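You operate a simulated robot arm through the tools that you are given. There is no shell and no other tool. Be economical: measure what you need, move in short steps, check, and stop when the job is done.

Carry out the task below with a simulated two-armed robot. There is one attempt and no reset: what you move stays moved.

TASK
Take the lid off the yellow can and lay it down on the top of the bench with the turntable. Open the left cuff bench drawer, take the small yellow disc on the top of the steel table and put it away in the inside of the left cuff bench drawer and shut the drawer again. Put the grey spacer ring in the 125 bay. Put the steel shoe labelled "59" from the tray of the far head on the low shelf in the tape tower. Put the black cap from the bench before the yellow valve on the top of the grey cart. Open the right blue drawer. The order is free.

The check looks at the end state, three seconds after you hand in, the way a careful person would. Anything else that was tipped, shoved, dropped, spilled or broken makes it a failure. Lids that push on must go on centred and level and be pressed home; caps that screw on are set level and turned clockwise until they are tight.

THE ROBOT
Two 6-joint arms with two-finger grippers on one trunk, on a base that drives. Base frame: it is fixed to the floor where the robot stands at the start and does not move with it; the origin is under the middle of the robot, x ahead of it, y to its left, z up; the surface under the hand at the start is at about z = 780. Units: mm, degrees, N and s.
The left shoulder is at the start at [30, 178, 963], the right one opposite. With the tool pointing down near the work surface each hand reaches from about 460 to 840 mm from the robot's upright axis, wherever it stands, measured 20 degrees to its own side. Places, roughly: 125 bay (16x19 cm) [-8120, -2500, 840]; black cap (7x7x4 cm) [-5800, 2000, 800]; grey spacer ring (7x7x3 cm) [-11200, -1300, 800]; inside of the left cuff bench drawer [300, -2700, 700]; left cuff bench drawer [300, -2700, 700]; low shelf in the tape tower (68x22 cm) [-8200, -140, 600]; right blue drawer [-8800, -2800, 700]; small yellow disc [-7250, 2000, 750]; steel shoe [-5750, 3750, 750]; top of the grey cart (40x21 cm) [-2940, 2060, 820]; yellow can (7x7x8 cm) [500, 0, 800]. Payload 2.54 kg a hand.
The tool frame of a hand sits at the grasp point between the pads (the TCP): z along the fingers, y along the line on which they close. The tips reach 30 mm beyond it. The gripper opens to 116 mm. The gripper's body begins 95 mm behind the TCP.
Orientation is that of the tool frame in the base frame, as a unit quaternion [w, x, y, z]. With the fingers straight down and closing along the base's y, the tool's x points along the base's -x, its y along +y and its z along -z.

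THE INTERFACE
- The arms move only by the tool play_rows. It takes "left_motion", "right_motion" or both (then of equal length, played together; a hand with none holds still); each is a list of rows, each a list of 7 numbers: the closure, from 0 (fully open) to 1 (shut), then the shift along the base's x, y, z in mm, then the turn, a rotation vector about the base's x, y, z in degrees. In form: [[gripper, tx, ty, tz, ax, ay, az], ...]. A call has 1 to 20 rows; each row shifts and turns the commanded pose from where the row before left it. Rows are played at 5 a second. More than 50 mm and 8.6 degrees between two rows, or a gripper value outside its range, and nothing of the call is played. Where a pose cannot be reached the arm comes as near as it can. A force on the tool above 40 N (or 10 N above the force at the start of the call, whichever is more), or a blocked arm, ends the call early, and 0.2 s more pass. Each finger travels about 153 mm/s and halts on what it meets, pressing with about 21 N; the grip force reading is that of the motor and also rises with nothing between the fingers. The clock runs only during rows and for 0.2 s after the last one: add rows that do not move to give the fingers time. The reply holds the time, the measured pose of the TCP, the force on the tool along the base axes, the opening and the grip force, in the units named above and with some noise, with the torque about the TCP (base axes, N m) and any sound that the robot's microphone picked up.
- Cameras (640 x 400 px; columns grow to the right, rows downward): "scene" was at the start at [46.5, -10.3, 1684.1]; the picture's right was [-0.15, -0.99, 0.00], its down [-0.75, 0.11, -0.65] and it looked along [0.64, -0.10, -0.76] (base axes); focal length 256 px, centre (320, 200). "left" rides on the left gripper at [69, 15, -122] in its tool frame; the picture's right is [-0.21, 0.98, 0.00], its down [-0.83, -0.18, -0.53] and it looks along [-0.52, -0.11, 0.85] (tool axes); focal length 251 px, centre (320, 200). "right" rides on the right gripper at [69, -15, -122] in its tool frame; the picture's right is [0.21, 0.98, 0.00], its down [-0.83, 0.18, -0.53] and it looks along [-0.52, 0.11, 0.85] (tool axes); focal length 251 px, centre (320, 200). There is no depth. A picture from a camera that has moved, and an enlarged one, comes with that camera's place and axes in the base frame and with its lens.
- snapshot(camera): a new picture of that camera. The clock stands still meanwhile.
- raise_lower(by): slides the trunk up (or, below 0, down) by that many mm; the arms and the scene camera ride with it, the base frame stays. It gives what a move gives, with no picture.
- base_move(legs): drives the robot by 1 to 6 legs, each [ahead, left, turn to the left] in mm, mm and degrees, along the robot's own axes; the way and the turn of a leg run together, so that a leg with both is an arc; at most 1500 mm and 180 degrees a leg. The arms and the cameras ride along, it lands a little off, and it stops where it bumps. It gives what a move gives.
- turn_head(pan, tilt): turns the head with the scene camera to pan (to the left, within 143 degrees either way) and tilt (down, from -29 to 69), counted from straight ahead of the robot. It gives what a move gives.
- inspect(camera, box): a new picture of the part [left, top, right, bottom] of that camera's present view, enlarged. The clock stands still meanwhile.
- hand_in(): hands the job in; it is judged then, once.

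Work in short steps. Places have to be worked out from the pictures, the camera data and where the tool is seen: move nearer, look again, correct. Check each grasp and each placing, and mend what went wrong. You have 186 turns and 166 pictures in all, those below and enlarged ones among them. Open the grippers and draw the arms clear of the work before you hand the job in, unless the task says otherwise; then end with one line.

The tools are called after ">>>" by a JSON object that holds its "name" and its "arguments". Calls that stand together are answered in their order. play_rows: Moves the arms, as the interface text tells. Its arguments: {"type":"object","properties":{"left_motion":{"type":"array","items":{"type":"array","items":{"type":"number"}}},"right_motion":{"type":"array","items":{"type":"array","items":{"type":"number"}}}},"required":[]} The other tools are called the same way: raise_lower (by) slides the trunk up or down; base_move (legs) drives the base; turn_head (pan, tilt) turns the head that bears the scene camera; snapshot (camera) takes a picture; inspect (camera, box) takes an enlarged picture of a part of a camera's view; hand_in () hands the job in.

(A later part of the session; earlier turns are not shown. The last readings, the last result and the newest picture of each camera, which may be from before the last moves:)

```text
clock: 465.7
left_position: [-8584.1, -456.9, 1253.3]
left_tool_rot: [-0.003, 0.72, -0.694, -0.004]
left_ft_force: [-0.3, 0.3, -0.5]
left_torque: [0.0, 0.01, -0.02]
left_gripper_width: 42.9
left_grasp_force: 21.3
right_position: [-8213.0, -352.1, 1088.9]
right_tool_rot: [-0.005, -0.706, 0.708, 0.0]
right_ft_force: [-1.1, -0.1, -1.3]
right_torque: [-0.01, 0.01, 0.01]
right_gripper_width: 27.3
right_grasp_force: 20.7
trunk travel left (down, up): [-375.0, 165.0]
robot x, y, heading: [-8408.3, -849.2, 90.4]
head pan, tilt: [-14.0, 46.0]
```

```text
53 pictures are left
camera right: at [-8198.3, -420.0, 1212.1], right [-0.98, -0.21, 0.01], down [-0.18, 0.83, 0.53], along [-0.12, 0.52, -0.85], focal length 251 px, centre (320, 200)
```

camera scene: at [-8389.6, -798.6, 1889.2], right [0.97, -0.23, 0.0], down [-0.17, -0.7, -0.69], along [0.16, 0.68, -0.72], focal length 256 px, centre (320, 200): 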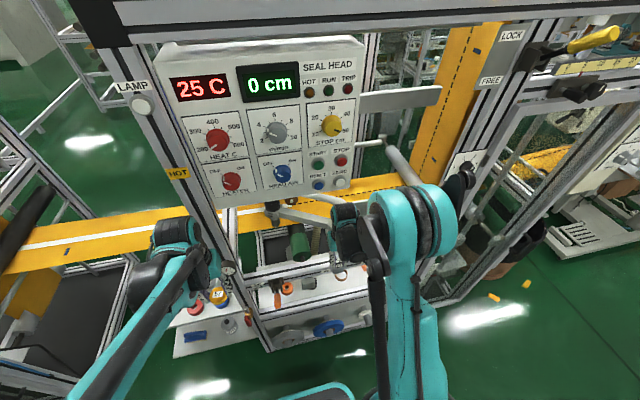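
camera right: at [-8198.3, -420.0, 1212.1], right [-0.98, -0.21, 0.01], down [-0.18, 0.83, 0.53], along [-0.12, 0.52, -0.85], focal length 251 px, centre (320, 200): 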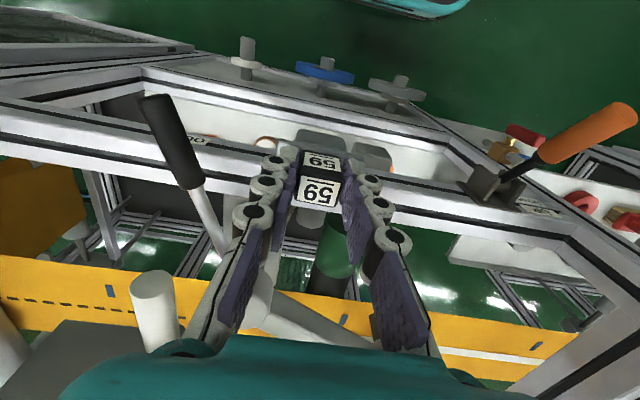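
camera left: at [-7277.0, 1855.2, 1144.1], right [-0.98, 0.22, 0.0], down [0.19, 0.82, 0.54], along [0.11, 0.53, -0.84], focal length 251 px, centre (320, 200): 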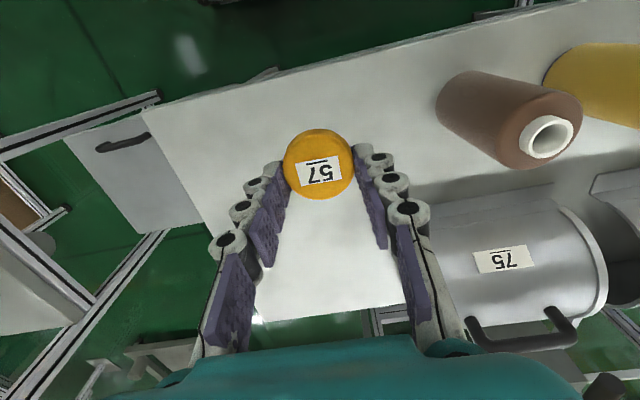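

The rail in front of the shelf leaves no room for the wrist from above, so I'll go in underneath with the hand pitched forward. I back off, lower the trunk, and pitch the right hand.

>>> {"name": "base_move", "arguments": {"legs": [[-150, 0, 0]]}}

>>> {"name": "raise_lower", "arguments": {"by": -275}}

>>> {"name": "play_rows", "arguments": {"right_motion": [[1, 0, 4, -10, 8.5, 0, 0], [1, 0, 4, -10, 8.5, 0, 0], [1, 0, 4, -10, 8.5, 0, 0], [1, 0, 4, -10, 8.5, 0, 0], [1, 0, 4, -10, 8.5, 0, 0], [1, 0, 4, -10, 8.5, 0, 0], [1, 0, 4, -10, 8.5, 0, 0], [1, 0, 4, -10, 8.5, 0, 0], [1, 0, 4, -10, 8.5, 0, 0], [1, 0, 0, 0, 0, 0, 0]]}}

>>> {"name": "snapshot", "arguments": {"camera": "scene"}}

```text
clock: 467.1
left_position: [-8580.6, -605.8, 1252.7]
left_tool_rot: [-0.002, 0.72, -0.694, -0.004]
left_ft_force: [-0.6, -0.5, -0.1]
left_torque: [-0.01, 0.01, -0.02]
left_gripper_width: 43.1
left_grasp_force: 21.3
right_position: [-8212.2, -500.9, 1087.8]
right_tool_rot: [-0.005, -0.706, 0.709, 0.0]
right_ft_force: [-0.9, 0.8, -2.1]
right_torque: [-0.01, 0.0, 0.02]
right_gripper_width: 27.2
right_grasp_force: 20.8
trunk travel left (down, up): [-375.0, 165.0]
robot x, y, heading: [-8405.9, -1001.8, 90.7]
head pan, tilt: [-14.0, 46.0]
```

```text
clock: 469.9
left_position: [-8580.4, -607.7, 978.7]
left_tool_rot: [-0.004, 0.72, -0.694, -0.005]
left_ft_force: [-0.2, -0.4, 0.6]
left_torque: [0.0, -0.04, -0.03]
left_gripper_width: 42.9
left_grasp_force: 21.1
right_position: [-8211.6, -501.7, 812.3]
right_tool_rot: [-0.005, -0.706, 0.708, -0.001]
right_ft_force: [-0.3, -0.5, -2.2]
right_torque: [-0.04, 0.02, 0.0]
right_gripper_width: 27.6
right_grasp_force: 21.1
trunk travel left (down, up): [-100.0, 440.0]
robot x, y, heading: [-8403.4, -999.1, 90.5]
head pan, tilt: [-14.0, 46.0]
```

```text
clock: 471.8
left_position: [-8583.0, -607.0, 977.9]
left_tool_rot: [-0.003, 0.719, -0.695, -0.004]
left_ft_force: [0.3, 0.1, -1.2]
left_torque: [-0.07, 0.0, 0.0]
left_gripper_width: 42.6
left_grasp_force: 21.5
right_position: [-8203.3, -329.1, 914.0]
right_tool_rot: [-0.405, 0.578, -0.576, -0.411]
right_ft_force: [1.9, -10.5, -0.8]
right_torque: [-0.06, 0.04, -0.27]
right_gripper_width: 27.5
right_grasp_force: 21.2
right hand out of reach, approached as far as the arm can: row 3, 4, 5, 6, 7, 8, 9
trunk travel left (down, up): [-100.0, 440.0]
robot x, y, heading: [-8406.7, -998.7, 90.6]
head pan, tilt: [-14.0, 46.0]
stopped in row 9 (right hand): the force on the tool passed its limit at 104 N (the readings are from after the stop); the commanded pose is now the measured one
```

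```text
52 pictures are left
camera scene: at [-8388.1, -949.1, 1614.3], right [0.97, -0.23, 0.0], down [-0.17, -0.7, -0.69], along [0.16, 0.68, -0.72], focal length 256 px, centre (320, 200)
```

scene: 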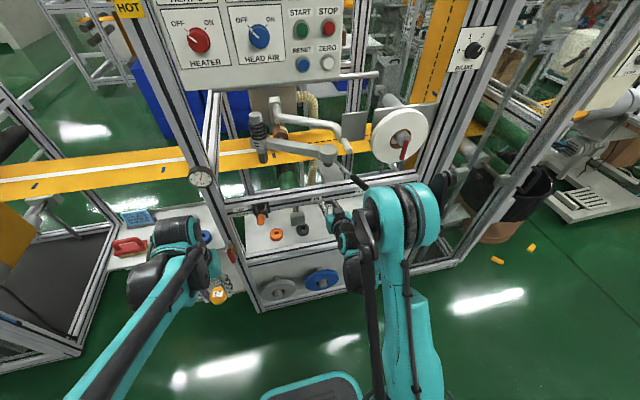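

The arm swung forward out of reach and touched the rail. I inspect what's there before retreating.

>>> {"name": "inspect", "arguments": {"camera": "scene", "box": [230, 130, 430, 300]}}

>>> {"name": "base_move", "arguments": {"legs": [[-100, 0, 0]]}}

>>> {"name": "snapshot", "arguments": {"camera": "right"}}

```text
2.35 times, centred on (330, 215) of scene
camera zoom: at [-8388.1, -949.1, 1614.3], right [0.97, -0.23, 0.0], down [-0.17, -0.7, -0.69], along [0.16, 0.68, -0.72], focal length 603 px, centre (296, 165)
```

zoom: 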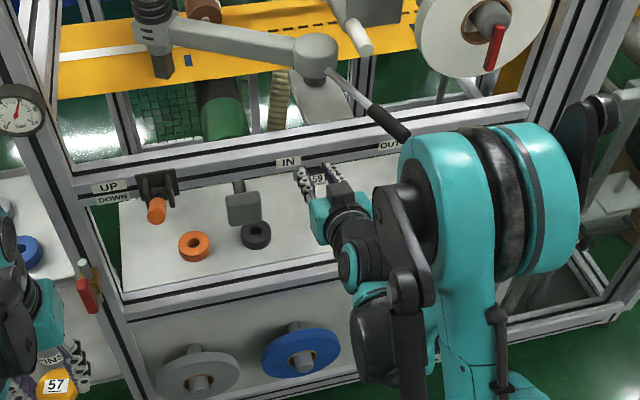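

```text
clock: 473.0
left_position: [-8580.0, -706.9, 978.4]
left_tool_rot: [-0.003, 0.72, -0.694, -0.006]
left_ft_force: [-0.6, 0.4, 0.7]
left_torque: [0.03, 0.01, -0.01]
left_gripper_width: 42.8
left_grasp_force: 20.7
right_position: [-8202.2, -428.2, 915.0]
right_tool_rot: [-0.405, 0.578, -0.576, -0.412]
right_ft_force: [0.1, -0.4, -1.7]
right_torque: [-0.09, 0.02, 0.0]
right_gripper_width: 27.6
right_grasp_force: 20.9
trunk travel left (down, up): [-100.0, 440.0]
robot x, y, heading: [-8408.3, -1095.4, 90.7]
head pan, tilt: [-14.0, 46.0]
```

```text
50 pictures are left
camera right: at [-8187.0, -565.4, 891.3], right [-0.98, -0.08, -0.2], down [-0.17, -0.23, 0.96], along [-0.12, 0.97, 0.21], focal length 251 px, centre (320, 200)
```

right: 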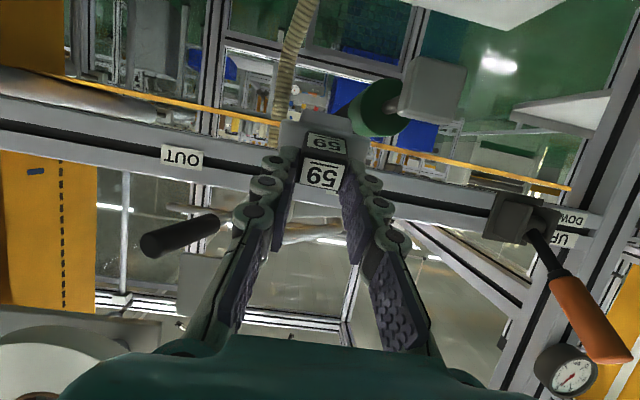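

Everything looks intact and the shoe is still held. I back another 60 mm and lower the pitched hand step by step toward shelf height.

>>> {"name": "base_move", "arguments": {"legs": [[-60, 0, 0]]}}

>>> {"name": "play_rows", "arguments": {"right_motion": [[1, 0, 0, -30, 0, 0, 0], [1, 0, 0, -30, 0, 0, 0], [1, 0, 0, -30, 0, 0, 0], [1, 0, 0, -30, 0, 0, 0], [1, 0, 0, -30, 0, 0, 0], [1, 0, 0, 0, 0, 0, 0]]}}

```text
clock: 473.9
left_position: [-8578.9, -765.9, 978.5]
left_tool_rot: [-0.003, 0.719, -0.695, -0.005]
left_ft_force: [0.0, -0.4, 0.3]
left_torque: [0.07, -0.01, 0.02]
left_gripper_width: 42.7
left_grasp_force: 21.4
right_position: [-8203.1, -487.4, 915.3]
right_tool_rot: [-0.404, 0.578, -0.576, -0.413]
right_ft_force: [-0.2, 0.1, -1.7]
right_torque: [-0.1, 0.0, 0.02]
right_gripper_width: 27.8
right_grasp_force: 21.0
trunk travel left (down, up): [-100.0, 440.0]
robot x, y, heading: [-8404.6, -1157.6, 90.6]
head pan, tilt: [-14.0, 46.0]
```

```text
clock: 475.3
left_position: [-8579.5, -765.6, 978.3]
left_tool_rot: [-0.004, 0.719, -0.695, -0.004]
left_ft_force: [-0.5, -0.6, -0.4]
left_torque: [0.01, 0.02, -0.01]
left_gripper_width: 42.5
left_grasp_force: 21.3
right_position: [-8195.9, -414.6, 826.7]
right_tool_rot: [-0.404, 0.579, -0.576, -0.412]
right_ft_force: [-0.3, 0.0, -2.9]
right_torque: [-0.06, 0.01, 0.06]
right_gripper_width: 27.6
right_grasp_force: 20.9
right hand out of reach, approached as far as the arm can: row 1, 2, 3, 4, 5
trunk travel left (down, up): [-100.0, 440.0]
robot x, y, heading: [-8404.8, -1153.2, 90.3]
head pan, tilt: [-14.0, 46.0]
```

Lower poses need more extension. I drop the trunk by its last 100 mm, back off 100 mm, and lower the hand while extending.

>>> {"name": "raise_lower", "arguments": {"by": -100}}

>>> {"name": "base_move", "arguments": {"legs": [[-110, 0, 0]]}}

>>> {"name": "play_rows", "arguments": {"right_motion": [[1, -4, 18, -18, 0, 0, 0], [1, -4, 18, -18, 0, 0, 0], [1, -4, 18, -18, 0, 0, 0], [1, -4, 18, -18, 0, 0, 0], [1, 0, 0, 0, 0, 0, 0]]}}

>>> {"name": "snapshot", "arguments": {"camera": "scene"}}

```text
clock: 476.7
left_position: [-8577.9, -764.7, 877.5]
left_tool_rot: [-0.003, 0.72, -0.694, -0.004]
left_ft_force: [-0.7, 0.4, 0.3]
left_torque: [-0.01, 0.05, 0.05]
left_gripper_width: 42.7
left_grasp_force: 21.0
right_position: [-8197.1, -413.1, 727.4]
right_tool_rot: [-0.404, 0.579, -0.576, -0.412]
right_ft_force: [-1.0, -0.7, -2.3]
right_torque: [-0.08, 0.04, -0.01]
right_gripper_width: 27.4
right_grasp_force: 20.8
trunk travel left (down, up): [0.0, 540.0]
robot x, y, heading: [-8403.2, -1155.5, 90.7]
head pan, tilt: [-14.0, 46.0]
```

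```text
clock: 477.9
left_position: [-8577.4, -873.2, 878.7]
left_tool_rot: [-0.003, 0.719, -0.695, -0.005]
left_ft_force: [-0.5, -0.6, -0.5]
left_torque: [0.01, -0.02, 0.02]
left_gripper_width: 42.9
left_grasp_force: 21.1
right_position: [-8194.0, -522.5, 727.9]
right_tool_rot: [0.406, -0.577, 0.578, 0.41]
right_ft_force: [0.2, -0.4, -1.4]
right_torque: [-0.09, 0.02, 0.0]
right_gripper_width: 27.4
right_grasp_force: 20.7
trunk travel left (down, up): [0.0, 540.0]
robot x, y, heading: [-8401.8, -1265.2, 90.3]
head pan, tilt: [-14.0, 46.0]
```

```text
clock: 479.1
left_position: [-8576.8, -872.6, 878.2]
left_tool_rot: [-0.003, 0.719, -0.695, -0.002]
left_ft_force: [0.0, -0.4, -0.1]
left_torque: [-0.01, -0.01, 0.01]
left_gripper_width: 42.7
left_grasp_force: 21.0
right_position: [-8210.3, -448.3, 655.7]
right_tool_rot: [-0.405, 0.578, -0.578, -0.411]
right_ft_force: [0.2, 0.0, -2.3]
right_torque: [-0.07, 0.01, 0.0]
right_gripper_width: 27.5
right_grasp_force: 21.2
trunk travel left (down, up): [0.0, 540.0]
robot x, y, heading: [-8402.9, -1267.7, 90.4]
head pan, tilt: [-14.0, 46.0]
```

```text
49 pictures are left
camera scene: at [-8385.5, -1214.4, 1514.2], right [0.97, -0.24, 0.0], down [-0.17, -0.7, -0.69], along [0.16, 0.67, -0.72], focal length 256 px, centre (320, 200)
```

scene: 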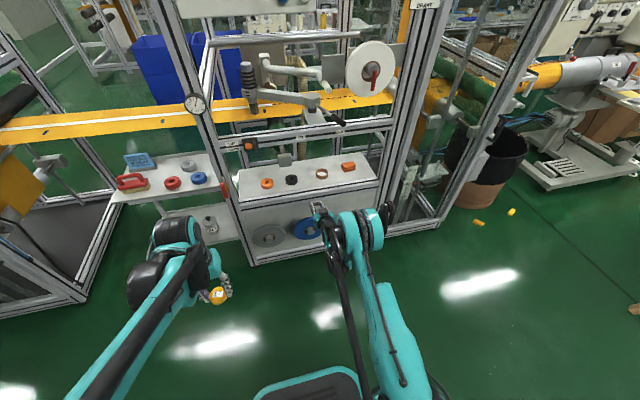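

Reachable now: hand at (-8210,-448,656), shelf surface ≈570–600. I insert by driving the base 150 mm forward and check.

>>> {"name": "base_move", "arguments": {"legs": [[150, 0, 0]]}}

>>> {"name": "inspect", "arguments": {"camera": "scene", "box": [220, 130, 420, 290]}}

```text
clock: 480.4
left_position: [-8578.3, -720.7, 878.6]
left_tool_rot: [-0.002, 0.719, -0.695, -0.004]
left_ft_force: [-0.3, 0.0, -0.5]
left_torque: [-0.07, -0.04, 0.01]
left_gripper_width: 42.9
left_grasp_force: 21.0
right_position: [-8212.8, -295.7, 654.4]
right_tool_rot: [-0.403, 0.579, -0.577, -0.411]
right_ft_force: [0.3, 0.2, -1.8]
right_torque: [-0.04, -0.04, 0.03]
right_gripper_width: 27.2
right_grasp_force: 21.2
trunk travel left (down, up): [0.0, 540.0]
robot x, y, heading: [-8403.1, -1113.0, 90.4]
head pan, tilt: [-14.0, 46.0]
```

```text
2.50 times, centred on (320, 210) of scene
camera zoom: at [-8386.7, -1063.1, 1514.1], right [0.97, -0.23, 0.0], down [-0.17, -0.7, -0.69], along [0.16, 0.67, -0.72], focal length 640 px, centre (320, 175)
```

zoom: 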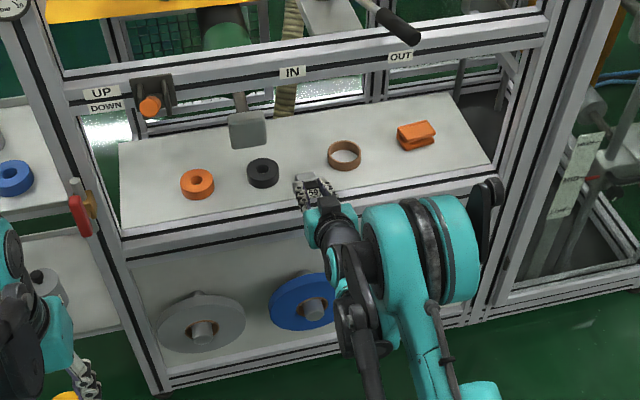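

Good: the shoe is in front of the gap between the black and tan rings, under the rail. I go 55 mm further and lower to contact.

>>> {"name": "base_move", "arguments": {"legs": [[55, 0, 0]]}}

>>> {"name": "play_rows", "arguments": {"right_motion": [[1, 0, 0, -5, 0, 0, 0], [1, 0, 0, -5, 0, 0, 0], [1, 0, 0, -5, 0, 0, 0], [1, 0, 0, -4, 0, 0, 0], [1, 0, 0, -3, 0, 0, 0], [1, 0, 0, 0, 0, 0, 0]]}}

>>> {"name": "inspect", "arguments": {"camera": "scene", "box": [260, 150, 380, 260]}}

```text
clock: 481.4
left_position: [-8579.7, -668.0, 877.5]
left_tool_rot: [-0.003, 0.719, -0.695, -0.004]
left_ft_force: [-0.4, -0.3, -0.2]
left_torque: [-0.04, 0.01, -0.03]
left_gripper_width: 42.9
left_grasp_force: 21.4
right_position: [-8213.6, -242.7, 653.9]
right_tool_rot: [-0.404, 0.578, -0.577, -0.411]
right_ft_force: [0.2, 0.6, -2.5]
right_torque: [-0.06, 0.01, 0.05]
right_gripper_width: 27.4
right_grasp_force: 20.8
trunk travel left (down, up): [0.0, 540.0]
robot x, y, heading: [-8408.6, -1060.7, 90.2]
head pan, tilt: [-14.0, 46.0]
```

```text
clock: 482.8
left_position: [-8579.8, -669.4, 879.7]
left_tool_rot: [-0.004, 0.719, -0.695, -0.005]
left_ft_force: [-0.2, 0.1, -0.9]
left_torque: [-0.01, 0.02, -0.02]
left_gripper_width: 42.8
left_grasp_force: 21.4
right_position: [-8213.6, -245.4, 635.4]
right_tool_rot: [-0.404, 0.579, -0.577, -0.412]
right_ft_force: [-2.5, -3.3, 10.2]
right_torque: [0.67, -0.02, 0.11]
right_gripper_width: 27.6
right_grasp_force: 20.9
trunk travel left (down, up): [0.0, 540.0]
robot x, y, heading: [-8406.0, -1059.3, 90.3]
head pan, tilt: [-14.0, 46.0]
```

```text
3.64 times, centred on (320, 205) of scene
camera zoom: at [-8387.7, -1011.8, 1514.3], right [0.97, -0.23, 0.0], down [-0.17, -0.7, -0.7], along [0.16, 0.68, -0.72], focal length 932 px, centre (320, 182)
```

zoom: 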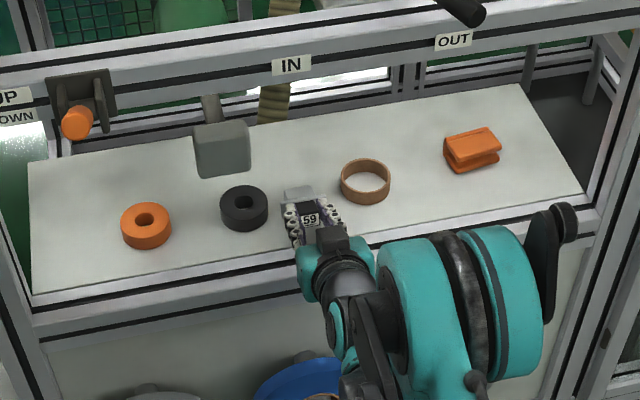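

Contact. I press it down gently further to let it rotate flatter in the grip, then release.

>>> {"name": "play_rows", "arguments": {"right_motion": [[1, 0, 0, -3, 0, 0, 0], [1, 0, 0, -3, 0, 0, 0], [1, 0, 0, -3, 0, 0, 0], [1, 0, 0, 0, 0, 0, 0]]}}

>>> {"name": "play_rows", "arguments": {"right_motion": [[0.9, 0, 0, 0, 0, 0, 0], [0.75, 0, 0, 0, 0, 0, 0], [0.65, 0, 0, 0, 0, 0, 0], [0.6, 0, 0, 0, 0, 0, 0], [0.6, 0, 0, 0, 0, 0, 0]]}}

>>> {"name": "inspect", "arguments": {"camera": "scene", "box": [260, 150, 380, 260]}}

```text
clock: 483.8
left_position: [-8580.0, -668.9, 878.9]
left_tool_rot: [-0.003, 0.719, -0.695, -0.005]
left_ft_force: [0.4, -0.3, -0.5]
left_torque: [0.03, 0.01, 0.01]
left_gripper_width: 42.7
left_grasp_force: 21.0
right_position: [-8212.7, -244.2, 624.4]
right_tool_rot: [-0.405, 0.578, -0.576, -0.412]
right_ft_force: [-1.5, -3.4, 10.7]
right_torque: [0.65, -0.03, 0.07]
right_gripper_width: 27.6
right_grasp_force: 21.2
trunk travel left (down, up): [0.0, 540.0]
robot x, y, heading: [-8407.6, -1060.9, 90.4]
head pan, tilt: [-14.0, 46.0]
```

```text
clock: 485.0
left_position: [-8579.5, -668.0, 879.1]
left_tool_rot: [-0.003, 0.719, -0.695, -0.004]
left_ft_force: [0.1, 0.0, -1.2]
left_torque: [0.01, -0.01, -0.02]
left_gripper_width: 42.8
left_grasp_force: 20.6
right_position: [-8214.9, -242.4, 623.9]
right_tool_rot: [-0.404, 0.578, -0.577, -0.411]
right_ft_force: [0.2, -0.6, 0.1]
right_torque: [0.01, 0.0, 0.0]
right_gripper_width: 46.4
right_grasp_force: 0.0
trunk travel left (down, up): [0.0, 540.0]
robot x, y, heading: [-8404.5, -1060.7, 90.0]
head pan, tilt: [-14.0, 46.0]
```

```text
3.64 times, centred on (320, 205) of scene
camera zoom: at [-8387.2, -1010.0, 1514.2], right [0.97, -0.23, 0.0], down [-0.17, -0.7, -0.69], along [0.16, 0.68, -0.72], focal length 932 px, centre (320, 182)
```

zoom: 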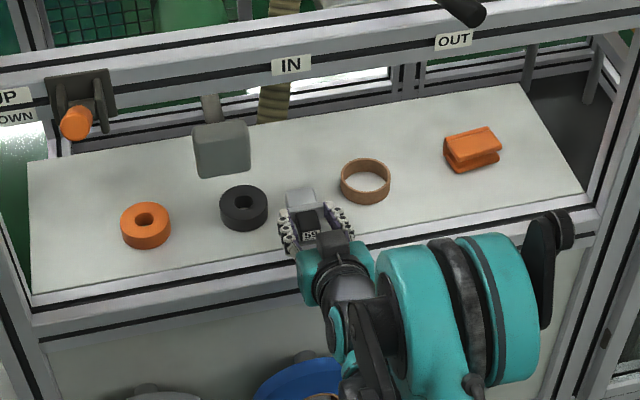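

The shoe lies flat on the shelf. I withdraw the hand straight back with the base and check.

>>> {"name": "base_move", "arguments": {"legs": [[-220, 0, 0]]}}

>>> {"name": "inspect", "arguments": {"camera": "scene", "box": [240, 100, 400, 230]}}

```text
clock: 486.6
left_position: [-8579.0, -882.4, 878.7]
left_tool_rot: [-0.003, 0.72, -0.694, -0.004]
left_ft_force: [-0.2, 0.3, -0.7]
left_torque: [0.01, 0.01, 0.03]
left_gripper_width: 42.8
left_grasp_force: 21.1
right_position: [-8211.2, -458.5, 624.9]
right_tool_rot: [-0.404, 0.578, -0.577, -0.411]
right_ft_force: [0.5, -0.8, -0.4]
right_torque: [-0.05, -0.01, -0.01]
right_gripper_width: 46.6
right_grasp_force: 0.0
trunk travel left (down, up): [0.0, 540.0]
robot x, y, heading: [-8401.6, -1272.9, 90.4]
head pan, tilt: [-14.0, 46.0]
```

```text
3.08 times, centred on (320, 165) of scene
camera zoom: at [-8385.6, -1225.2, 1514.2], right [0.97, -0.23, 0.0], down [-0.17, -0.7, -0.69], along [0.16, 0.68, -0.72], focal length 788 px, centre (320, 308)
```

zoom: 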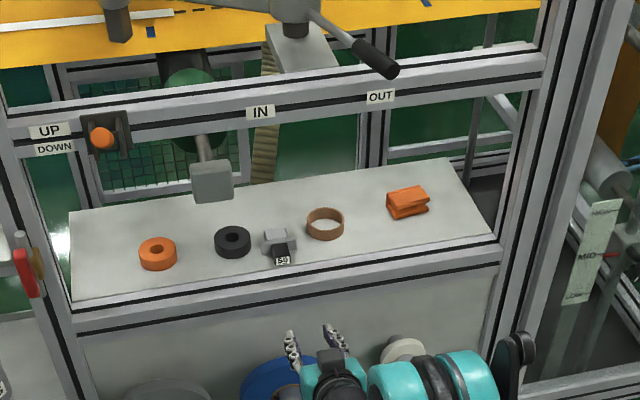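

The shoe is on the low shelf. I raise the trunk to its normal height, bring the right hand back to pointing down, and drive toward the green rack with the spacer ring.

>>> {"name": "raise_lower", "arguments": {"by": 175}}

>>> {"name": "play_rows", "arguments": {"right_motion": [[0.3, 0, -10, 35, -8.5, 0, 0], [0, 0, -10, 35, -8.5, 0, 0], [0, 0, -10, 35, -8.5, 0, 0], [0, 0, -10, 35, -8.5, 0, 0], [0, 0, -10, 35, -8.5, 0, 0], [0, 0, -10, 35, -8.5, 0, 0], [0, 0, -10, 35, -8.5, 0, 0], [0, 0, -10, 35, -8.5, 0, 0], [0, 0, 0, 20, -2.5, 0, 0], [0, 0, 0, 0, 0, 0, 0]]}}

>>> {"name": "base_move", "arguments": {"legs": [[0, 0, 89.6], [1000, 0, 0], [800, 0, 0]]}}

>>> {"name": "turn_head", "arguments": {"pan": 0, "tilt": 32}}

>>> {"name": "snapshot", "arguments": {"camera": "scene"}}

```text
clock: 488.6
left_position: [-8577.5, -881.2, 1053.3]
left_tool_rot: [-0.003, 0.719, -0.695, -0.005]
left_ft_force: [0.8, -0.4, -0.5]
left_torque: [0.0, -0.01, 0.01]
left_gripper_width: 42.6
left_grasp_force: 20.6
right_position: [-8211.5, -456.9, 798.5]
right_tool_rot: [-0.404, 0.579, -0.577, -0.412]
right_ft_force: [0.3, -0.8, -0.5]
right_torque: [-0.01, -0.01, 0.02]
right_gripper_width: 46.4
right_grasp_force: 0.2
trunk travel left (down, up): [-175.0, 365.0]
robot x, y, heading: [-8403.6, -1274.7, 90.2]
head pan, tilt: [-14.0, 46.0]
```

```text
clock: 490.8
left_position: [-8578.2, -882.0, 1053.0]
left_tool_rot: [-0.003, 0.72, -0.694, -0.005]
left_ft_force: [-0.2, -0.3, 0.2]
left_torque: [0.0, 0.02, -0.03]
left_gripper_width: 42.5
left_grasp_force: 20.9
right_position: [-8208.6, -537.6, 1099.2]
right_tool_rot: [-0.004, -0.706, 0.708, 0.002]
right_ft_force: [0.7, -0.5, -0.5]
right_torque: [0.01, 0.01, -0.01]
right_gripper_width: 115.9
right_grasp_force: 0.0
trunk travel left (down, up): [-175.0, 365.0]
robot x, y, heading: [-8405.9, -1273.9, 90.4]
head pan, tilt: [-14.0, 46.0]
```

```text
clock: 503.2
left_position: [-10501.2, -1578.2, 1053.7]
left_tool_rot: [0.002, 0.999, 0.042, -0.005]
left_ft_force: [0.2, 0.0, 0.4]
left_torque: [0.02, 0.04, 0.01]
left_gripper_width: 42.8
left_grasp_force: 21.1
right_position: [-10856.7, -1226.3, 1101.0]
right_tool_rot: [0.005, 1.0, 0.016, 0.012]
right_ft_force: [0.4, -0.6, -0.1]
right_torque: [0.02, 0.0, 0.01]
right_gripper_width: 116.1
right_grasp_force: 0.1
trunk travel left (down, up): [-175.0, 365.0]
robot x, y, heading: [-10116.5, -1383.1, -176.7]
head pan, tilt: [-14.0, 46.0]
stopped in leg 3: the force on the tool passed its limit at 109 N (the readings are from after the stop); the commanded pose is now the measured one
```

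```text
clock: 504.0
left_position: [-10500.9, -1579.1, 1053.4]
left_tool_rot: [0.001, 0.999, 0.042, -0.005]
left_ft_force: [-0.2, -0.6, -0.7]
left_torque: [0.01, -0.02, 0.02]
left_gripper_width: 42.7
left_grasp_force: 21.3
right_position: [-10857.4, -1226.2, 1100.4]
right_tool_rot: [0.006, 1.0, 0.017, 0.01]
right_ft_force: [0.4, 0.2, -0.6]
right_torque: [-0.03, 0.01, -0.02]
right_gripper_width: 116.0
right_grasp_force: 0.0
trunk travel left (down, up): [-175.0, 365.0]
robot x, y, heading: [-10115.6, -1384.1, -176.8]
head pan, tilt: [0.0, 32.0]
```

```text
44 pictures are left
camera scene: at [-10178.1, -1387.7, 1710.0], right [-0.06, 1.0, 0.0], down [0.53, 0.03, -0.85], along [-0.85, -0.05, -0.53], focal length 256 px, centre (320, 200)
```

scene: 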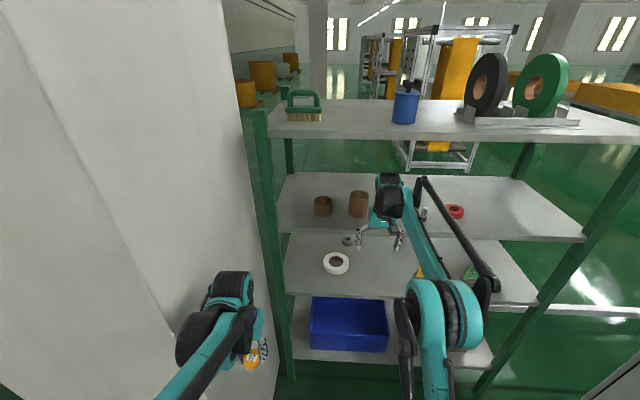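

The right hand touched a rack shelf edge. I back off and inspect the rack.

>>> {"name": "base_move", "arguments": {"legs": [[-150, 0, -3]]}}

>>> {"name": "inspect", "arguments": {"camera": "scene", "box": [230, 60, 610, 350]}}

```text
clock: 505.4
left_position: [-10355.9, -1552.5, 1053.7]
left_tool_rot: [0.001, 1.0, 0.016, -0.005]
left_ft_force: [0.4, 0.5, 0.0]
left_torque: [-0.01, 0.07, -0.01]
left_gripper_width: 43.1
left_grasp_force: 21.3
right_position: [-10691.5, -1184.0, 1101.5]
right_tool_rot: [0.006, 1.0, -0.01, 0.01]
right_ft_force: [0.4, -0.9, 0.5]
right_torque: [-0.01, 0.07, -0.01]
right_gripper_width: 116.2
right_grasp_force: 0.0
trunk travel left (down, up): [-175.0, 365.0]
robot x, y, heading: [-9963.5, -1382.2, -179.8]
head pan, tilt: [0.0, 32.0]
```

```text
1.38 times, centred on (420, 205) of scene
camera zoom: at [-10021.0, -1379.5, 1710.1], right [0.0, 1.0, 0.0], down [0.53, 0.0, -0.85], along [-0.85, 0.0, -0.53], focal length 353 px, centre (182, 193)
```

zoom: 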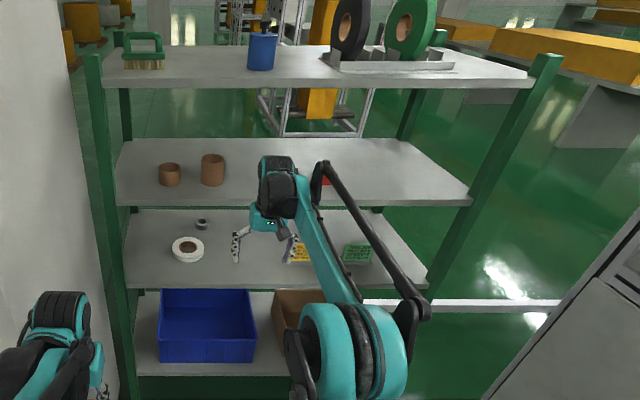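

The grey ring lies deep on the z≈800 shelf (≈(-11245,-1293)), behind the white roll, with another shelf above. I back off, lower the trunk slightly and pitch the right hand forward with extension.

>>> {"name": "base_move", "arguments": {"legs": [[-260, 0, 0]]}}

>>> {"name": "raise_lower", "arguments": {"by": -63}}

>>> {"name": "play_rows", "arguments": {"right_motion": [[0, -20, 0, 0, 0, 8.5, 0], [0, -20, 0, 0, 0, 8.5, 0], [0, -20, 0, -10, 0, 8.5, 0], [0, -20, 0, -20, 0, 8.5, 0], [0, -20, 0, -25, 0, 8.5, 0], [0, -15, 0, -25, 0, 8.5, 0], [0, -10, 0, -25, 0, 8.5, 0], [0, 0, 0, -25, 0, 8.5, 0], [0, 0, 0, -25, 0, 3, 0], [0, 0, 0, -5, 0, 0, 0], [0, 0, 0, 0, 0, 0, 0]]}}

```text
clock: 507.3
left_position: [-10092.2, -1552.3, 1052.9]
left_tool_rot: [0.001, 1.0, 0.017, -0.006]
left_ft_force: [0.4, 0.2, 0.1]
left_torque: [-0.05, 0.04, 0.0]
left_gripper_width: 42.7
left_grasp_force: 20.6
right_position: [-10430.4, -1184.8, 1101.6]
right_tool_rot: [0.005, 1.0, -0.008, 0.011]
right_ft_force: [0.3, 0.0, -0.2]
right_torque: [0.02, 0.06, 0.03]
right_gripper_width: 116.0
right_grasp_force: 0.0
trunk travel left (down, up): [-175.0, 365.0]
robot x, y, heading: [-9699.4, -1380.1, -179.7]
head pan, tilt: [0.0, 32.0]
```

```text
clock: 508.3
left_position: [-10093.3, -1552.4, 989.8]
left_tool_rot: [0.001, 1.0, 0.017, -0.005]
left_ft_force: [-0.1, 0.1, 0.7]
left_torque: [-0.03, -0.01, -0.02]
left_gripper_width: 43.0
left_grasp_force: 20.7
right_position: [-10430.5, -1185.1, 1038.5]
right_tool_rot: [0.005, 1.0, -0.008, 0.011]
right_ft_force: [0.4, 0.7, 0.5]
right_torque: [0.0, 0.02, -0.01]
right_gripper_width: 116.0
right_grasp_force: 0.0
trunk travel left (down, up): [-112.0, 428.0]
robot x, y, heading: [-9700.8, -1379.7, -179.4]
head pan, tilt: [0.0, 32.0]
```

```text
clock: 510.7
left_position: [-10093.5, -1553.3, 990.9]
left_tool_rot: [0.0, 1.0, 0.017, -0.005]
left_ft_force: [0.7, -1.1, 0.0]
left_torque: [-0.01, -0.04, 0.0]
left_gripper_width: 42.7
left_grasp_force: 20.4
right_position: [-10554.4, -1182.7, 875.7]
right_tool_rot: [0.009, 0.82, -0.003, -0.572]
right_ft_force: [0.7, 0.0, -0.8]
right_torque: [0.01, 0.03, 0.03]
right_gripper_width: 116.1
right_grasp_force: 0.2
trunk travel left (down, up): [-112.0, 428.0]
robot x, y, heading: [-9696.2, -1375.8, -179.5]
head pan, tilt: [0.0, 32.0]
```

Pitch reached at 858 mm ahead, z 876. I shift right, turn left 30° for an approach that avoids the white roll, and come up to the rack front.

>>> {"name": "base_move", "arguments": {"legs": [[0, -400, 0], [0, 0, 29.5], [190, -307, 0]]}}

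>>> {"name": "turn_head", "arguments": {"pan": -5, "tilt": 35}}

>>> {"name": "snapshot", "arguments": {"camera": "scene"}}

```text
clock: 516.5
left_position: [-10269.7, -1157.5, 990.0]
left_tool_rot: [0.003, 0.962, 0.273, -0.005]
left_ft_force: [0.0, 0.2, -0.8]
left_torque: [0.03, -0.02, -0.01]
left_gripper_width: 42.6
left_grasp_force: 21.2
right_position: [-10854.6, -1065.6, 874.2]
right_tool_rot: [0.154, 0.795, 0.206, -0.55]
right_ft_force: [-1.1, -0.6, -0.4]
right_torque: [-0.03, -0.02, 0.03]
right_gripper_width: 116.1
right_grasp_force: 0.1
trunk travel left (down, up): [-112.0, 428.0]
robot x, y, heading: [-10014.7, -812.1, -150.0]
head pan, tilt: [0.0, 32.0]
```

```text
clock: 517.2
left_position: [-10270.2, -1158.2, 991.1]
left_tool_rot: [0.002, 0.962, 0.274, -0.005]
left_ft_force: [-0.5, 0.2, -0.8]
left_torque: [0.0, -0.03, 0.0]
left_gripper_width: 43.0
left_grasp_force: 20.7
right_position: [-10853.9, -1065.7, 876.6]
right_tool_rot: [0.155, 0.794, 0.207, -0.55]
right_ft_force: [0.1, -0.2, 0.0]
right_torque: [-0.02, 0.02, 0.02]
right_gripper_width: 116.1
right_grasp_force: 0.1
trunk travel left (down, up): [-112.0, 428.0]
robot x, y, heading: [-10014.5, -812.4, -149.8]
head pan, tilt: [-5.0, 35.0]
```

```text
42 pictures are left
camera scene: at [-10069.0, -834.0, 1642.4], right [-0.43, 0.9, 0.0], down [0.52, 0.24, -0.82], along [-0.74, -0.35, -0.57], focal length 256 px, centre (320, 200)
```

scene: 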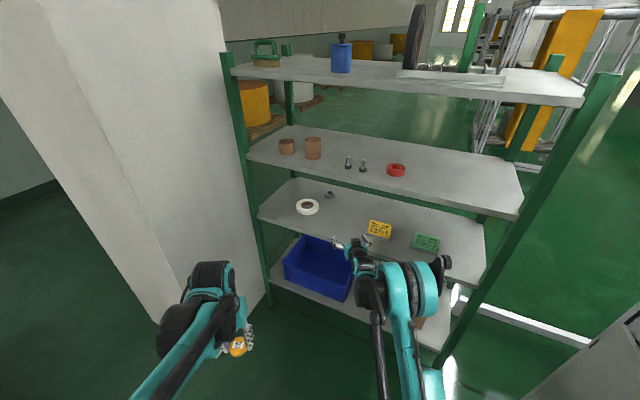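

>>> {"name": "inspect", "arguments": {"camera": "scene", "box": [250, 160, 460, 290]}}

```text
3.05 times, centred on (355, 225) of scene
camera zoom: at [-10069.0, -834.0, 1642.4], right [-0.43, 0.9, 0.0], down [0.52, 0.24, -0.82], along [-0.74, -0.35, -0.57], focal length 781 px, centre (213, 124)
```

zoom: 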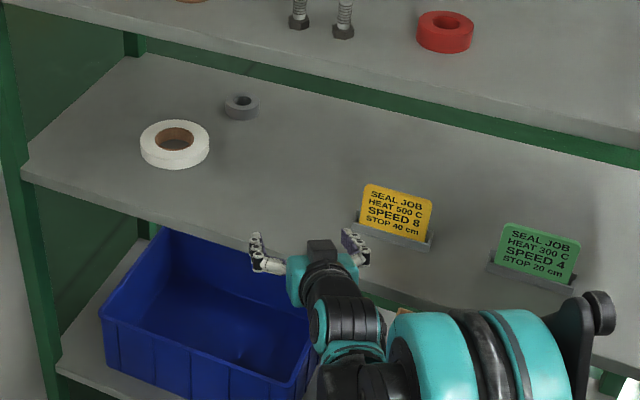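

The ring is at about (-11190,-1303), the white roll to its front-left. I approach above the roll height (tips >850): base forward 240 and left 37, then re-measure.

>>> {"name": "base_move", "arguments": {"legs": [[240, 37, -0.2]]}}

>>> {"name": "snapshot", "arguments": {"camera": "right"}}

>>> {"name": "inspect", "arguments": {"camera": "scene", "box": [220, 170, 420, 290]}}

```text
clock: 519.0
left_position: [-10460.9, -1306.9, 989.0]
left_tool_rot: [0.003, 0.962, 0.271, -0.004]
left_ft_force: [-0.2, 0.4, -0.2]
left_torque: [0.04, -0.04, -0.03]
left_gripper_width: 42.7
left_grasp_force: 21.3
right_position: [-11044.3, -1213.4, 874.4]
right_tool_rot: [0.154, 0.795, 0.205, -0.55]
right_ft_force: [0.1, -0.5, -1.3]
right_torque: [-0.02, 0.03, 0.01]
right_gripper_width: 116.0
right_grasp_force: 0.1
trunk travel left (down, up): [-112.0, 428.0]
robot x, y, heading: [-10202.3, -965.0, -149.9]
head pan, tilt: [-5.0, 35.0]
```

```text
40 pictures are left
camera right: at [-10931.5, -1131.4, 853.8], right [0.55, -0.81, -0.18], down [0.27, -0.04, 0.96], along [-0.79, -0.58, 0.2], focal length 251 px, centre (320, 200)
```

right: 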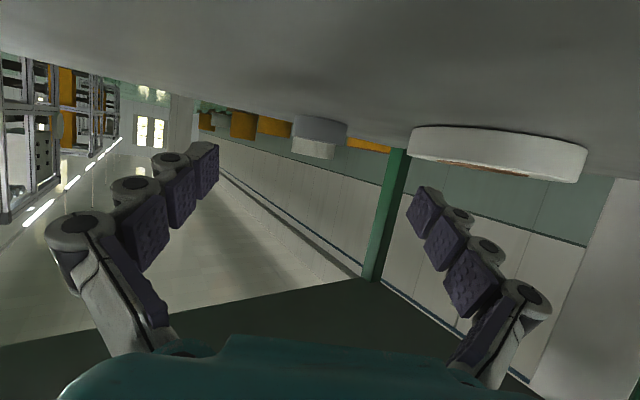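

```text
3.20 times, centred on (320, 230) of scene
camera zoom: at [-10258.5, -985.1, 1642.3], right [-0.42, 0.91, 0.0], down [0.52, 0.24, -0.82], along [-0.74, -0.34, -0.57], focal length 820 px, centre (320, 104)
```

zoom: 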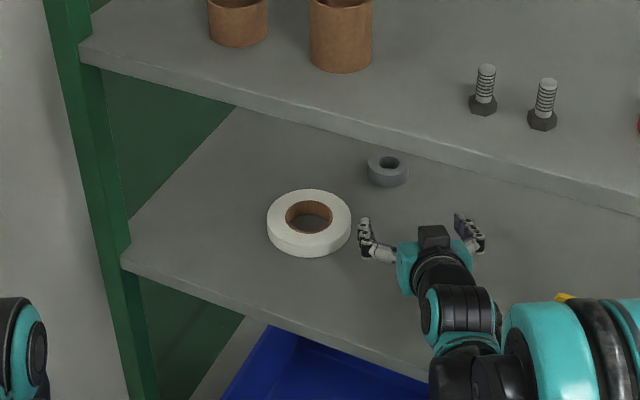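

The ring lies straight ahead about 160 mm further. I raise 15 mm, advance with the base 80 mm and the arm 80 mm, then check above the ring.

>>> {"name": "play_rows", "arguments": {"right_motion": [[0.15, 0, 0, 15, 0, 0, 0], [0.15, 0, 0, 0, 0, 0, 0]]}}

>>> {"name": "base_move", "arguments": {"legs": [[80, 2, 0]]}}

>>> {"name": "play_rows", "arguments": {"right_motion": [[0.18, -17.3, -10, 0, 0, 0, 0], [0.18, -17.3, -10, 0, 0, 0, 0], [0.18, -17.3, -10, 0, 0, 0, 0], [0.18, -17.3, -10, 0, 0, 0, 0], [0.18, 0, 0, 0, 0, 0, 0]]}}

>>> {"name": "inspect", "arguments": {"camera": "scene", "box": [230, 160, 390, 270]}}

```text
clock: 519.6
left_position: [-10458.8, -1306.6, 990.7]
left_tool_rot: [0.003, 0.963, 0.271, -0.004]
left_ft_force: [-0.6, 0.6, 0.0]
left_torque: [0.02, 0.01, -0.03]
left_gripper_width: 42.7
left_grasp_force: 20.9
right_position: [-11044.0, -1210.7, 892.0]
right_tool_rot: [0.153, 0.795, 0.205, -0.55]
right_ft_force: [0.4, -0.1, -0.4]
right_torque: [-0.03, -0.01, 0.02]
right_gripper_width: 98.7
right_grasp_force: 0.0
trunk travel left (down, up): [-112.0, 428.0]
robot x, y, heading: [-10202.4, -965.6, -150.0]
head pan, tilt: [-5.0, 35.0]
```

```text
clock: 520.6
left_position: [-10530.9, -1350.4, 989.5]
left_tool_rot: [0.001, 0.963, 0.269, -0.004]
left_ft_force: [-0.8, -1.2, -0.5]
left_torque: [0.0, -0.03, 0.02]
left_gripper_width: 42.7
left_grasp_force: 21.1
right_position: [-11113.3, -1251.4, 890.7]
right_tool_rot: [0.152, 0.796, 0.203, -0.55]
right_ft_force: [-0.6, 0.2, -0.6]
right_torque: [-0.02, 0.03, -0.01]
right_gripper_width: 98.7
right_grasp_force: 0.2
trunk travel left (down, up): [-112.0, 428.0]
robot x, y, heading: [-10271.6, -1004.6, -150.1]
head pan, tilt: [-5.0, 35.0]
```

```text
clock: 521.8
left_position: [-10529.3, -1349.0, 989.1]
left_tool_rot: [0.003, 0.963, 0.269, -0.005]
left_ft_force: [-0.2, -0.1, -0.8]
left_torque: [-0.01, 0.02, 0.0]
left_gripper_width: 42.7
left_grasp_force: 21.2
right_position: [-11181.2, -1292.3, 890.4]
right_tool_rot: [0.152, 0.795, 0.204, -0.551]
right_ft_force: [0.0, 0.6, 0.1]
right_torque: [0.0, -0.01, 0.03]
right_gripper_width: 95.3
right_grasp_force: 0.1
trunk travel left (down, up): [-112.0, 428.0]
robot x, y, heading: [-10273.7, -1002.7, -150.3]
head pan, tilt: [-5.0, 35.0]
```

```text
3.64 times, centred on (310, 215) of scene
camera zoom: at [-10326.2, -1026.0, 1642.4], right [-0.42, 0.91, 0.0], down [0.52, 0.24, -0.82], along [-0.74, -0.34, -0.57], focal length 932 px, centre (356, 146)
```

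zoom: 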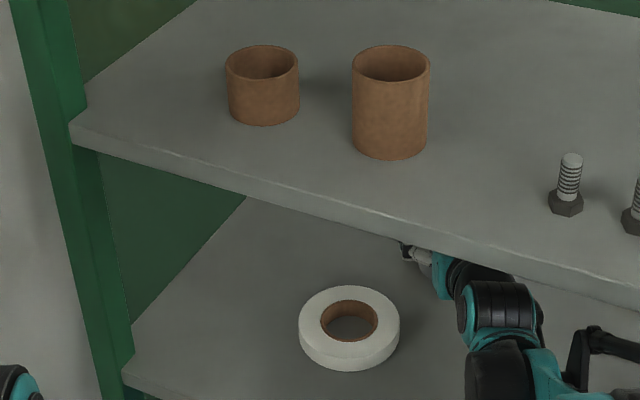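

The scene camera is now blocked by the upper shelf; I use the right hand camera.

>>> {"name": "snapshot", "arguments": {"camera": "right"}}

```text
37 pictures are left
camera right: at [-11068.9, -1211.1, 868.8], right [0.55, -0.82, -0.18], down [0.27, -0.04, 0.96], along [-0.79, -0.58, 0.2], focal length 251 px, centre (320, 200)
```

right: 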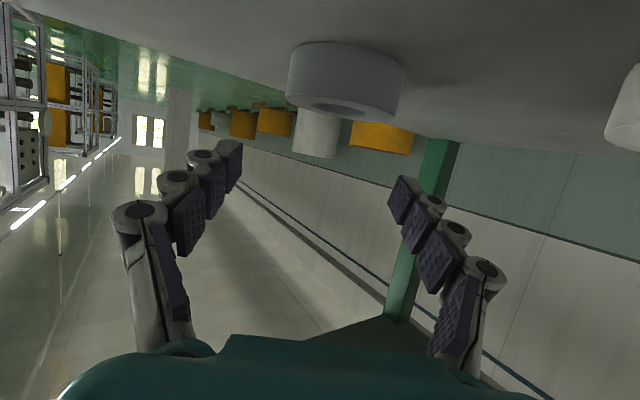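

The ring is about 18 mm further and 8 mm to the left, top at z≈843. I correct and lower to TCP ≈842, then look.

>>> {"name": "play_rows", "arguments": {"right_motion": [[0.15, -11.6, -16, 0, 0, 0, 0], [0.15, 0, 0, -15, 0, 0, 0], [0.15, 0, 0, -15, 0, 0, 0], [0.15, 0, 0, -10, 0, 0, 0], [0.15, 0, 0, -6, 0, 0, 0], [0.15, 0, 0, 0, 0, 0, 0]]}}

>>> {"name": "snapshot", "arguments": {"camera": "right"}}

```text
clock: 522.8
left_position: [-10527.8, -1347.8, 991.7]
left_tool_rot: [0.002, 0.963, 0.27, -0.005]
left_ft_force: [0.6, 0.3, 0.6]
left_torque: [-0.02, -0.02, -0.01]
left_gripper_width: 42.9
left_grasp_force: 21.1
right_position: [-11192.9, -1307.6, 864.4]
right_tool_rot: [0.152, 0.792, 0.203, -0.555]
right_ft_force: [6.9, 1.6, 20.5]
right_torque: [1.85, -2.94, -0.33]
right_gripper_width: 98.7
right_grasp_force: 0.0
trunk travel left (down, up): [-112.0, 428.0]
robot x, y, heading: [-10272.4, -1005.8, -150.3]
head pan, tilt: [-5.0, 35.0]
stopped in row 4 (right hand): the force on the tool passed its limit at 55 N (the readings are from after the stop); the commanded pose is now the measured one
```

```text
36 pictures are left
camera right: at [-11081.2, -1227.0, 841.9], right [0.55, -0.82, -0.19], down [0.28, -0.03, 0.96], along [-0.79, -0.58, 0.21], focal length 251 px, centre (320, 200)
```

right: 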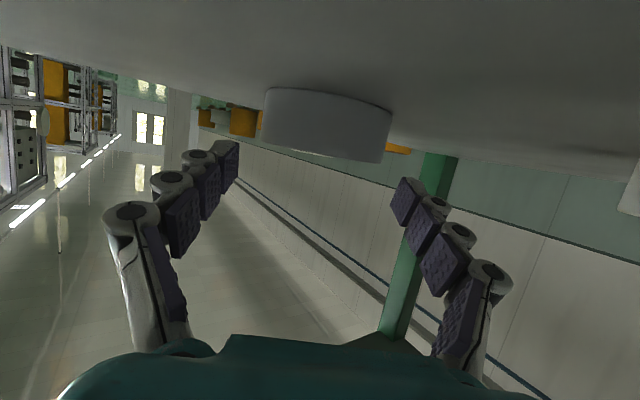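

The underside of the hand/camera touches the shelf at this flat pitch. I raise 30 mm, steepen the hand by 20° and lower again.

>>> {"name": "play_rows", "arguments": {"right_motion": [[0.15, 0, 0, 15, 0, 0, 0], [0.15, 0, 0, 15, 0, 0, 0], [0.15, -1, 0, 0, 3.3, -5.8, 0], [0.15, -1, 0, 0, 3.3, -5.8, 0], [0.15, -1, 0, 0, 3.4, -5.8, 0], [0.15, 0, 0, 0, 0, 0, 0], [0.15, 0, 0, -15, 0, 0, 0], [0.15, 0, 0, -12, 0, 0, 0], [0.15, 0, 0, -8, 0, 0, 0], [0.15, 0, 0, -4, 0, 0, 0], [0.15, 0, 0, 0, 0, 0, 0]]}}

>>> {"name": "snapshot", "arguments": {"camera": "right"}}

```text
clock: 525.2
left_position: [-10530.1, -1350.4, 989.5]
left_tool_rot: [0.002, 0.962, 0.271, -0.004]
left_ft_force: [-0.2, -0.1, -1.1]
left_torque: [0.01, 0.0, 0.01]
left_gripper_width: 42.6
left_grasp_force: 21.1
right_position: [-11201.0, -1310.2, 853.1]
right_tool_rot: [0.112, 0.878, 0.225, -0.408]
right_ft_force: [-0.2, -0.6, -0.7]
right_torque: [0.01, 0.05, -0.01]
right_gripper_width: 98.8
right_grasp_force: 0.1
trunk travel left (down, up): [-112.0, 428.0]
robot x, y, heading: [-10272.3, -1006.4, -150.2]
head pan, tilt: [-5.0, 35.0]
```

```text
35 pictures are left
camera right: at [-11088.7, -1228.5, 878.9], right [0.6, -0.79, -0.15], down [-0.02, -0.21, 0.98], along [-0.8, -0.58, -0.14], focal length 251 px, centre (320, 200)
```

right: 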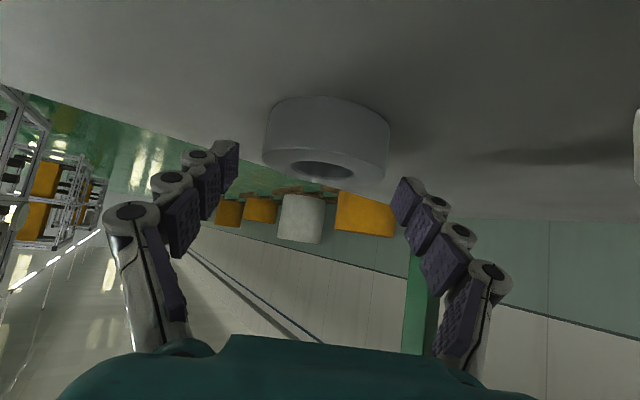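

The ring is centred between the fingers (top z≈841). I lower 5 mm and close.

>>> {"name": "play_rows", "arguments": {"right_motion": [[0.15, 1, 1, -5, 0, 0, 0], [0.25, 0, 0, 0, 0, 0, 0], [0.4, 0, 0, 0, 0, 0, 0], [0.55, 0, 0, 0, 0, 0, 0], [0.7, 0, 0, 0, 0, 0, 0], [0.7, 0, 0, 0, 0, 0, 0]]}}

>>> {"name": "play_rows", "arguments": {"right_motion": [[0.8, 0, 0, 8, 0, 0, 0], [0.8, 0, 0, 12, 0, 0, 0], [0.8, 0, 0, 15, 0, 0, 0], [0.8, 0, 0, 0, 0, 0, 0]]}}

>>> {"name": "snapshot", "arguments": {"camera": "right"}}

```text
clock: 526.6
left_position: [-10529.9, -1347.8, 990.1]
left_tool_rot: [0.003, 0.963, 0.269, -0.005]
left_ft_force: [-0.2, -0.3, 0.1]
left_torque: [0.02, 0.03, 0.02]
left_gripper_width: 42.5
left_grasp_force: 21.2
right_position: [-11198.8, -1308.1, 847.3]
right_tool_rot: [0.113, 0.877, 0.226, -0.408]
right_ft_force: [0.2, 1.6, 2.5]
right_torque: [0.09, 0.04, 0.0]
right_gripper_width: 61.5
right_grasp_force: 20.7
trunk travel left (down, up): [-112.0, 428.0]
robot x, y, heading: [-10270.6, -1005.9, -150.1]
head pan, tilt: [-5.0, 35.0]
```

```text
clock: 527.6
left_position: [-10531.0, -1348.0, 985.9]
left_tool_rot: [0.003, 0.963, 0.269, -0.002]
left_ft_force: [-0.2, -0.3, -0.7]
left_torque: [-0.02, -0.01, -0.01]
left_gripper_width: 42.8
left_grasp_force: 21.2
right_position: [-11195.3, -1307.5, 860.4]
right_tool_rot: [0.113, 0.878, 0.226, -0.406]
right_ft_force: [-0.7, -0.3, -0.4]
right_torque: [0.01, -0.01, -0.05]
right_gripper_width: 61.3
right_grasp_force: 20.8
trunk travel left (down, up): [-112.0, 428.0]
robot x, y, heading: [-10269.5, -1002.4, -149.9]
head pan, tilt: [-5.0, 35.0]
```

```text
34 pictures are left
camera right: at [-11083.6, -1226.5, 888.1], right [0.6, -0.79, -0.15], down [-0.03, -0.21, 0.98], along [-0.8, -0.58, -0.15], focal length 251 px, centre (320, 200)
```

right: 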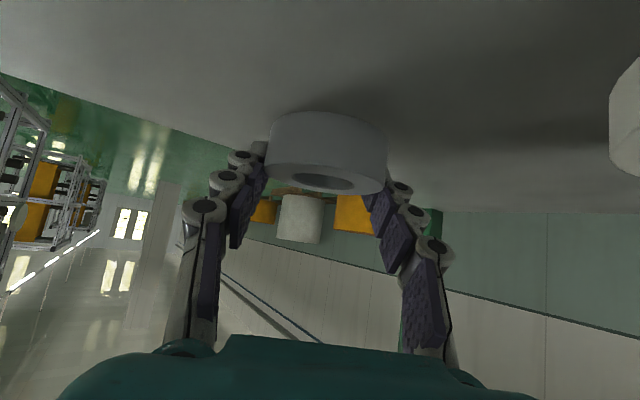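

The arm seems to press against the upper shelf's underside (z rose only 13 mm). I relieve that by lowering the command 16 mm, then retreat straight back.

>>> {"name": "play_rows", "arguments": {"right_motion": [[0.8, 0, 0, -8, 0, 0, 0], [0.8, 0, 0, -8, 0, 0, 0], [0.8, 0, 0, 0, 0, 0, 0]]}}

>>> {"name": "base_move", "arguments": {"legs": [[-150, -4, 0]]}}

>>> {"name": "inspect", "arguments": {"camera": "scene", "box": [220, 130, 440, 290]}}

```text
clock: 528.4
left_position: [-10530.4, -1348.9, 990.6]
left_tool_rot: [0.003, 0.963, 0.27, -0.005]
left_ft_force: [0.2, 0.8, 0.6]
left_torque: [-0.01, -0.02, 0.01]
left_gripper_width: 43.0
left_grasp_force: 20.8
right_position: [-11196.6, -1308.3, 862.1]
right_tool_rot: [0.112, 0.877, 0.225, -0.408]
right_ft_force: [1.0, 0.5, 0.4]
right_torque: [0.02, 0.0, 0.0]
right_gripper_width: 61.2
right_grasp_force: 20.9
trunk travel left (down, up): [-112.0, 428.0]
robot x, y, heading: [-10271.5, -1003.6, -150.4]
head pan, tilt: [-5.0, 35.0]
```

```text
clock: 529.7
left_position: [-10401.5, -1271.2, 990.6]
left_tool_rot: [0.003, 0.963, 0.27, -0.006]
left_ft_force: [0.3, 0.2, 0.5]
left_torque: [-0.02, 0.01, -0.04]
left_gripper_width: 43.0
left_grasp_force: 21.3
right_position: [-11069.6, -1231.5, 866.4]
right_tool_rot: [0.112, 0.877, 0.227, -0.408]
right_ft_force: [-0.2, -0.1, -0.2]
right_torque: [0.0, -0.04, 0.02]
right_gripper_width: 61.1
right_grasp_force: 21.1
trunk travel left (down, up): [-112.0, 428.0]
robot x, y, heading: [-10145.0, -927.3, -150.1]
head pan, tilt: [-5.0, 35.0]
```

```text
2.50 times, centred on (330, 210) of scene
camera zoom: at [-10199.0, -948.3, 1642.5], right [-0.42, 0.91, 0.0], down [0.52, 0.24, -0.82], along [-0.74, -0.35, -0.57], focal length 640 px, centre (295, 175)
```

zoom: 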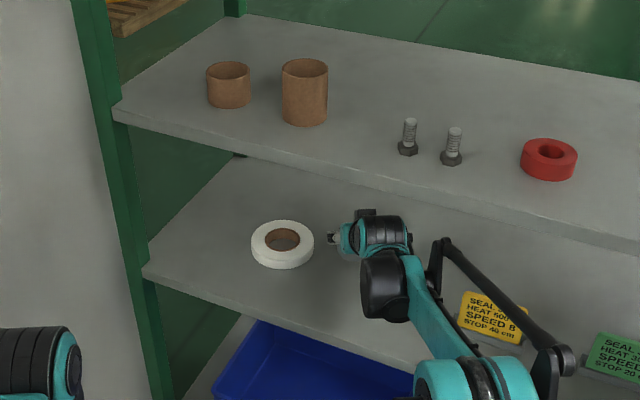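

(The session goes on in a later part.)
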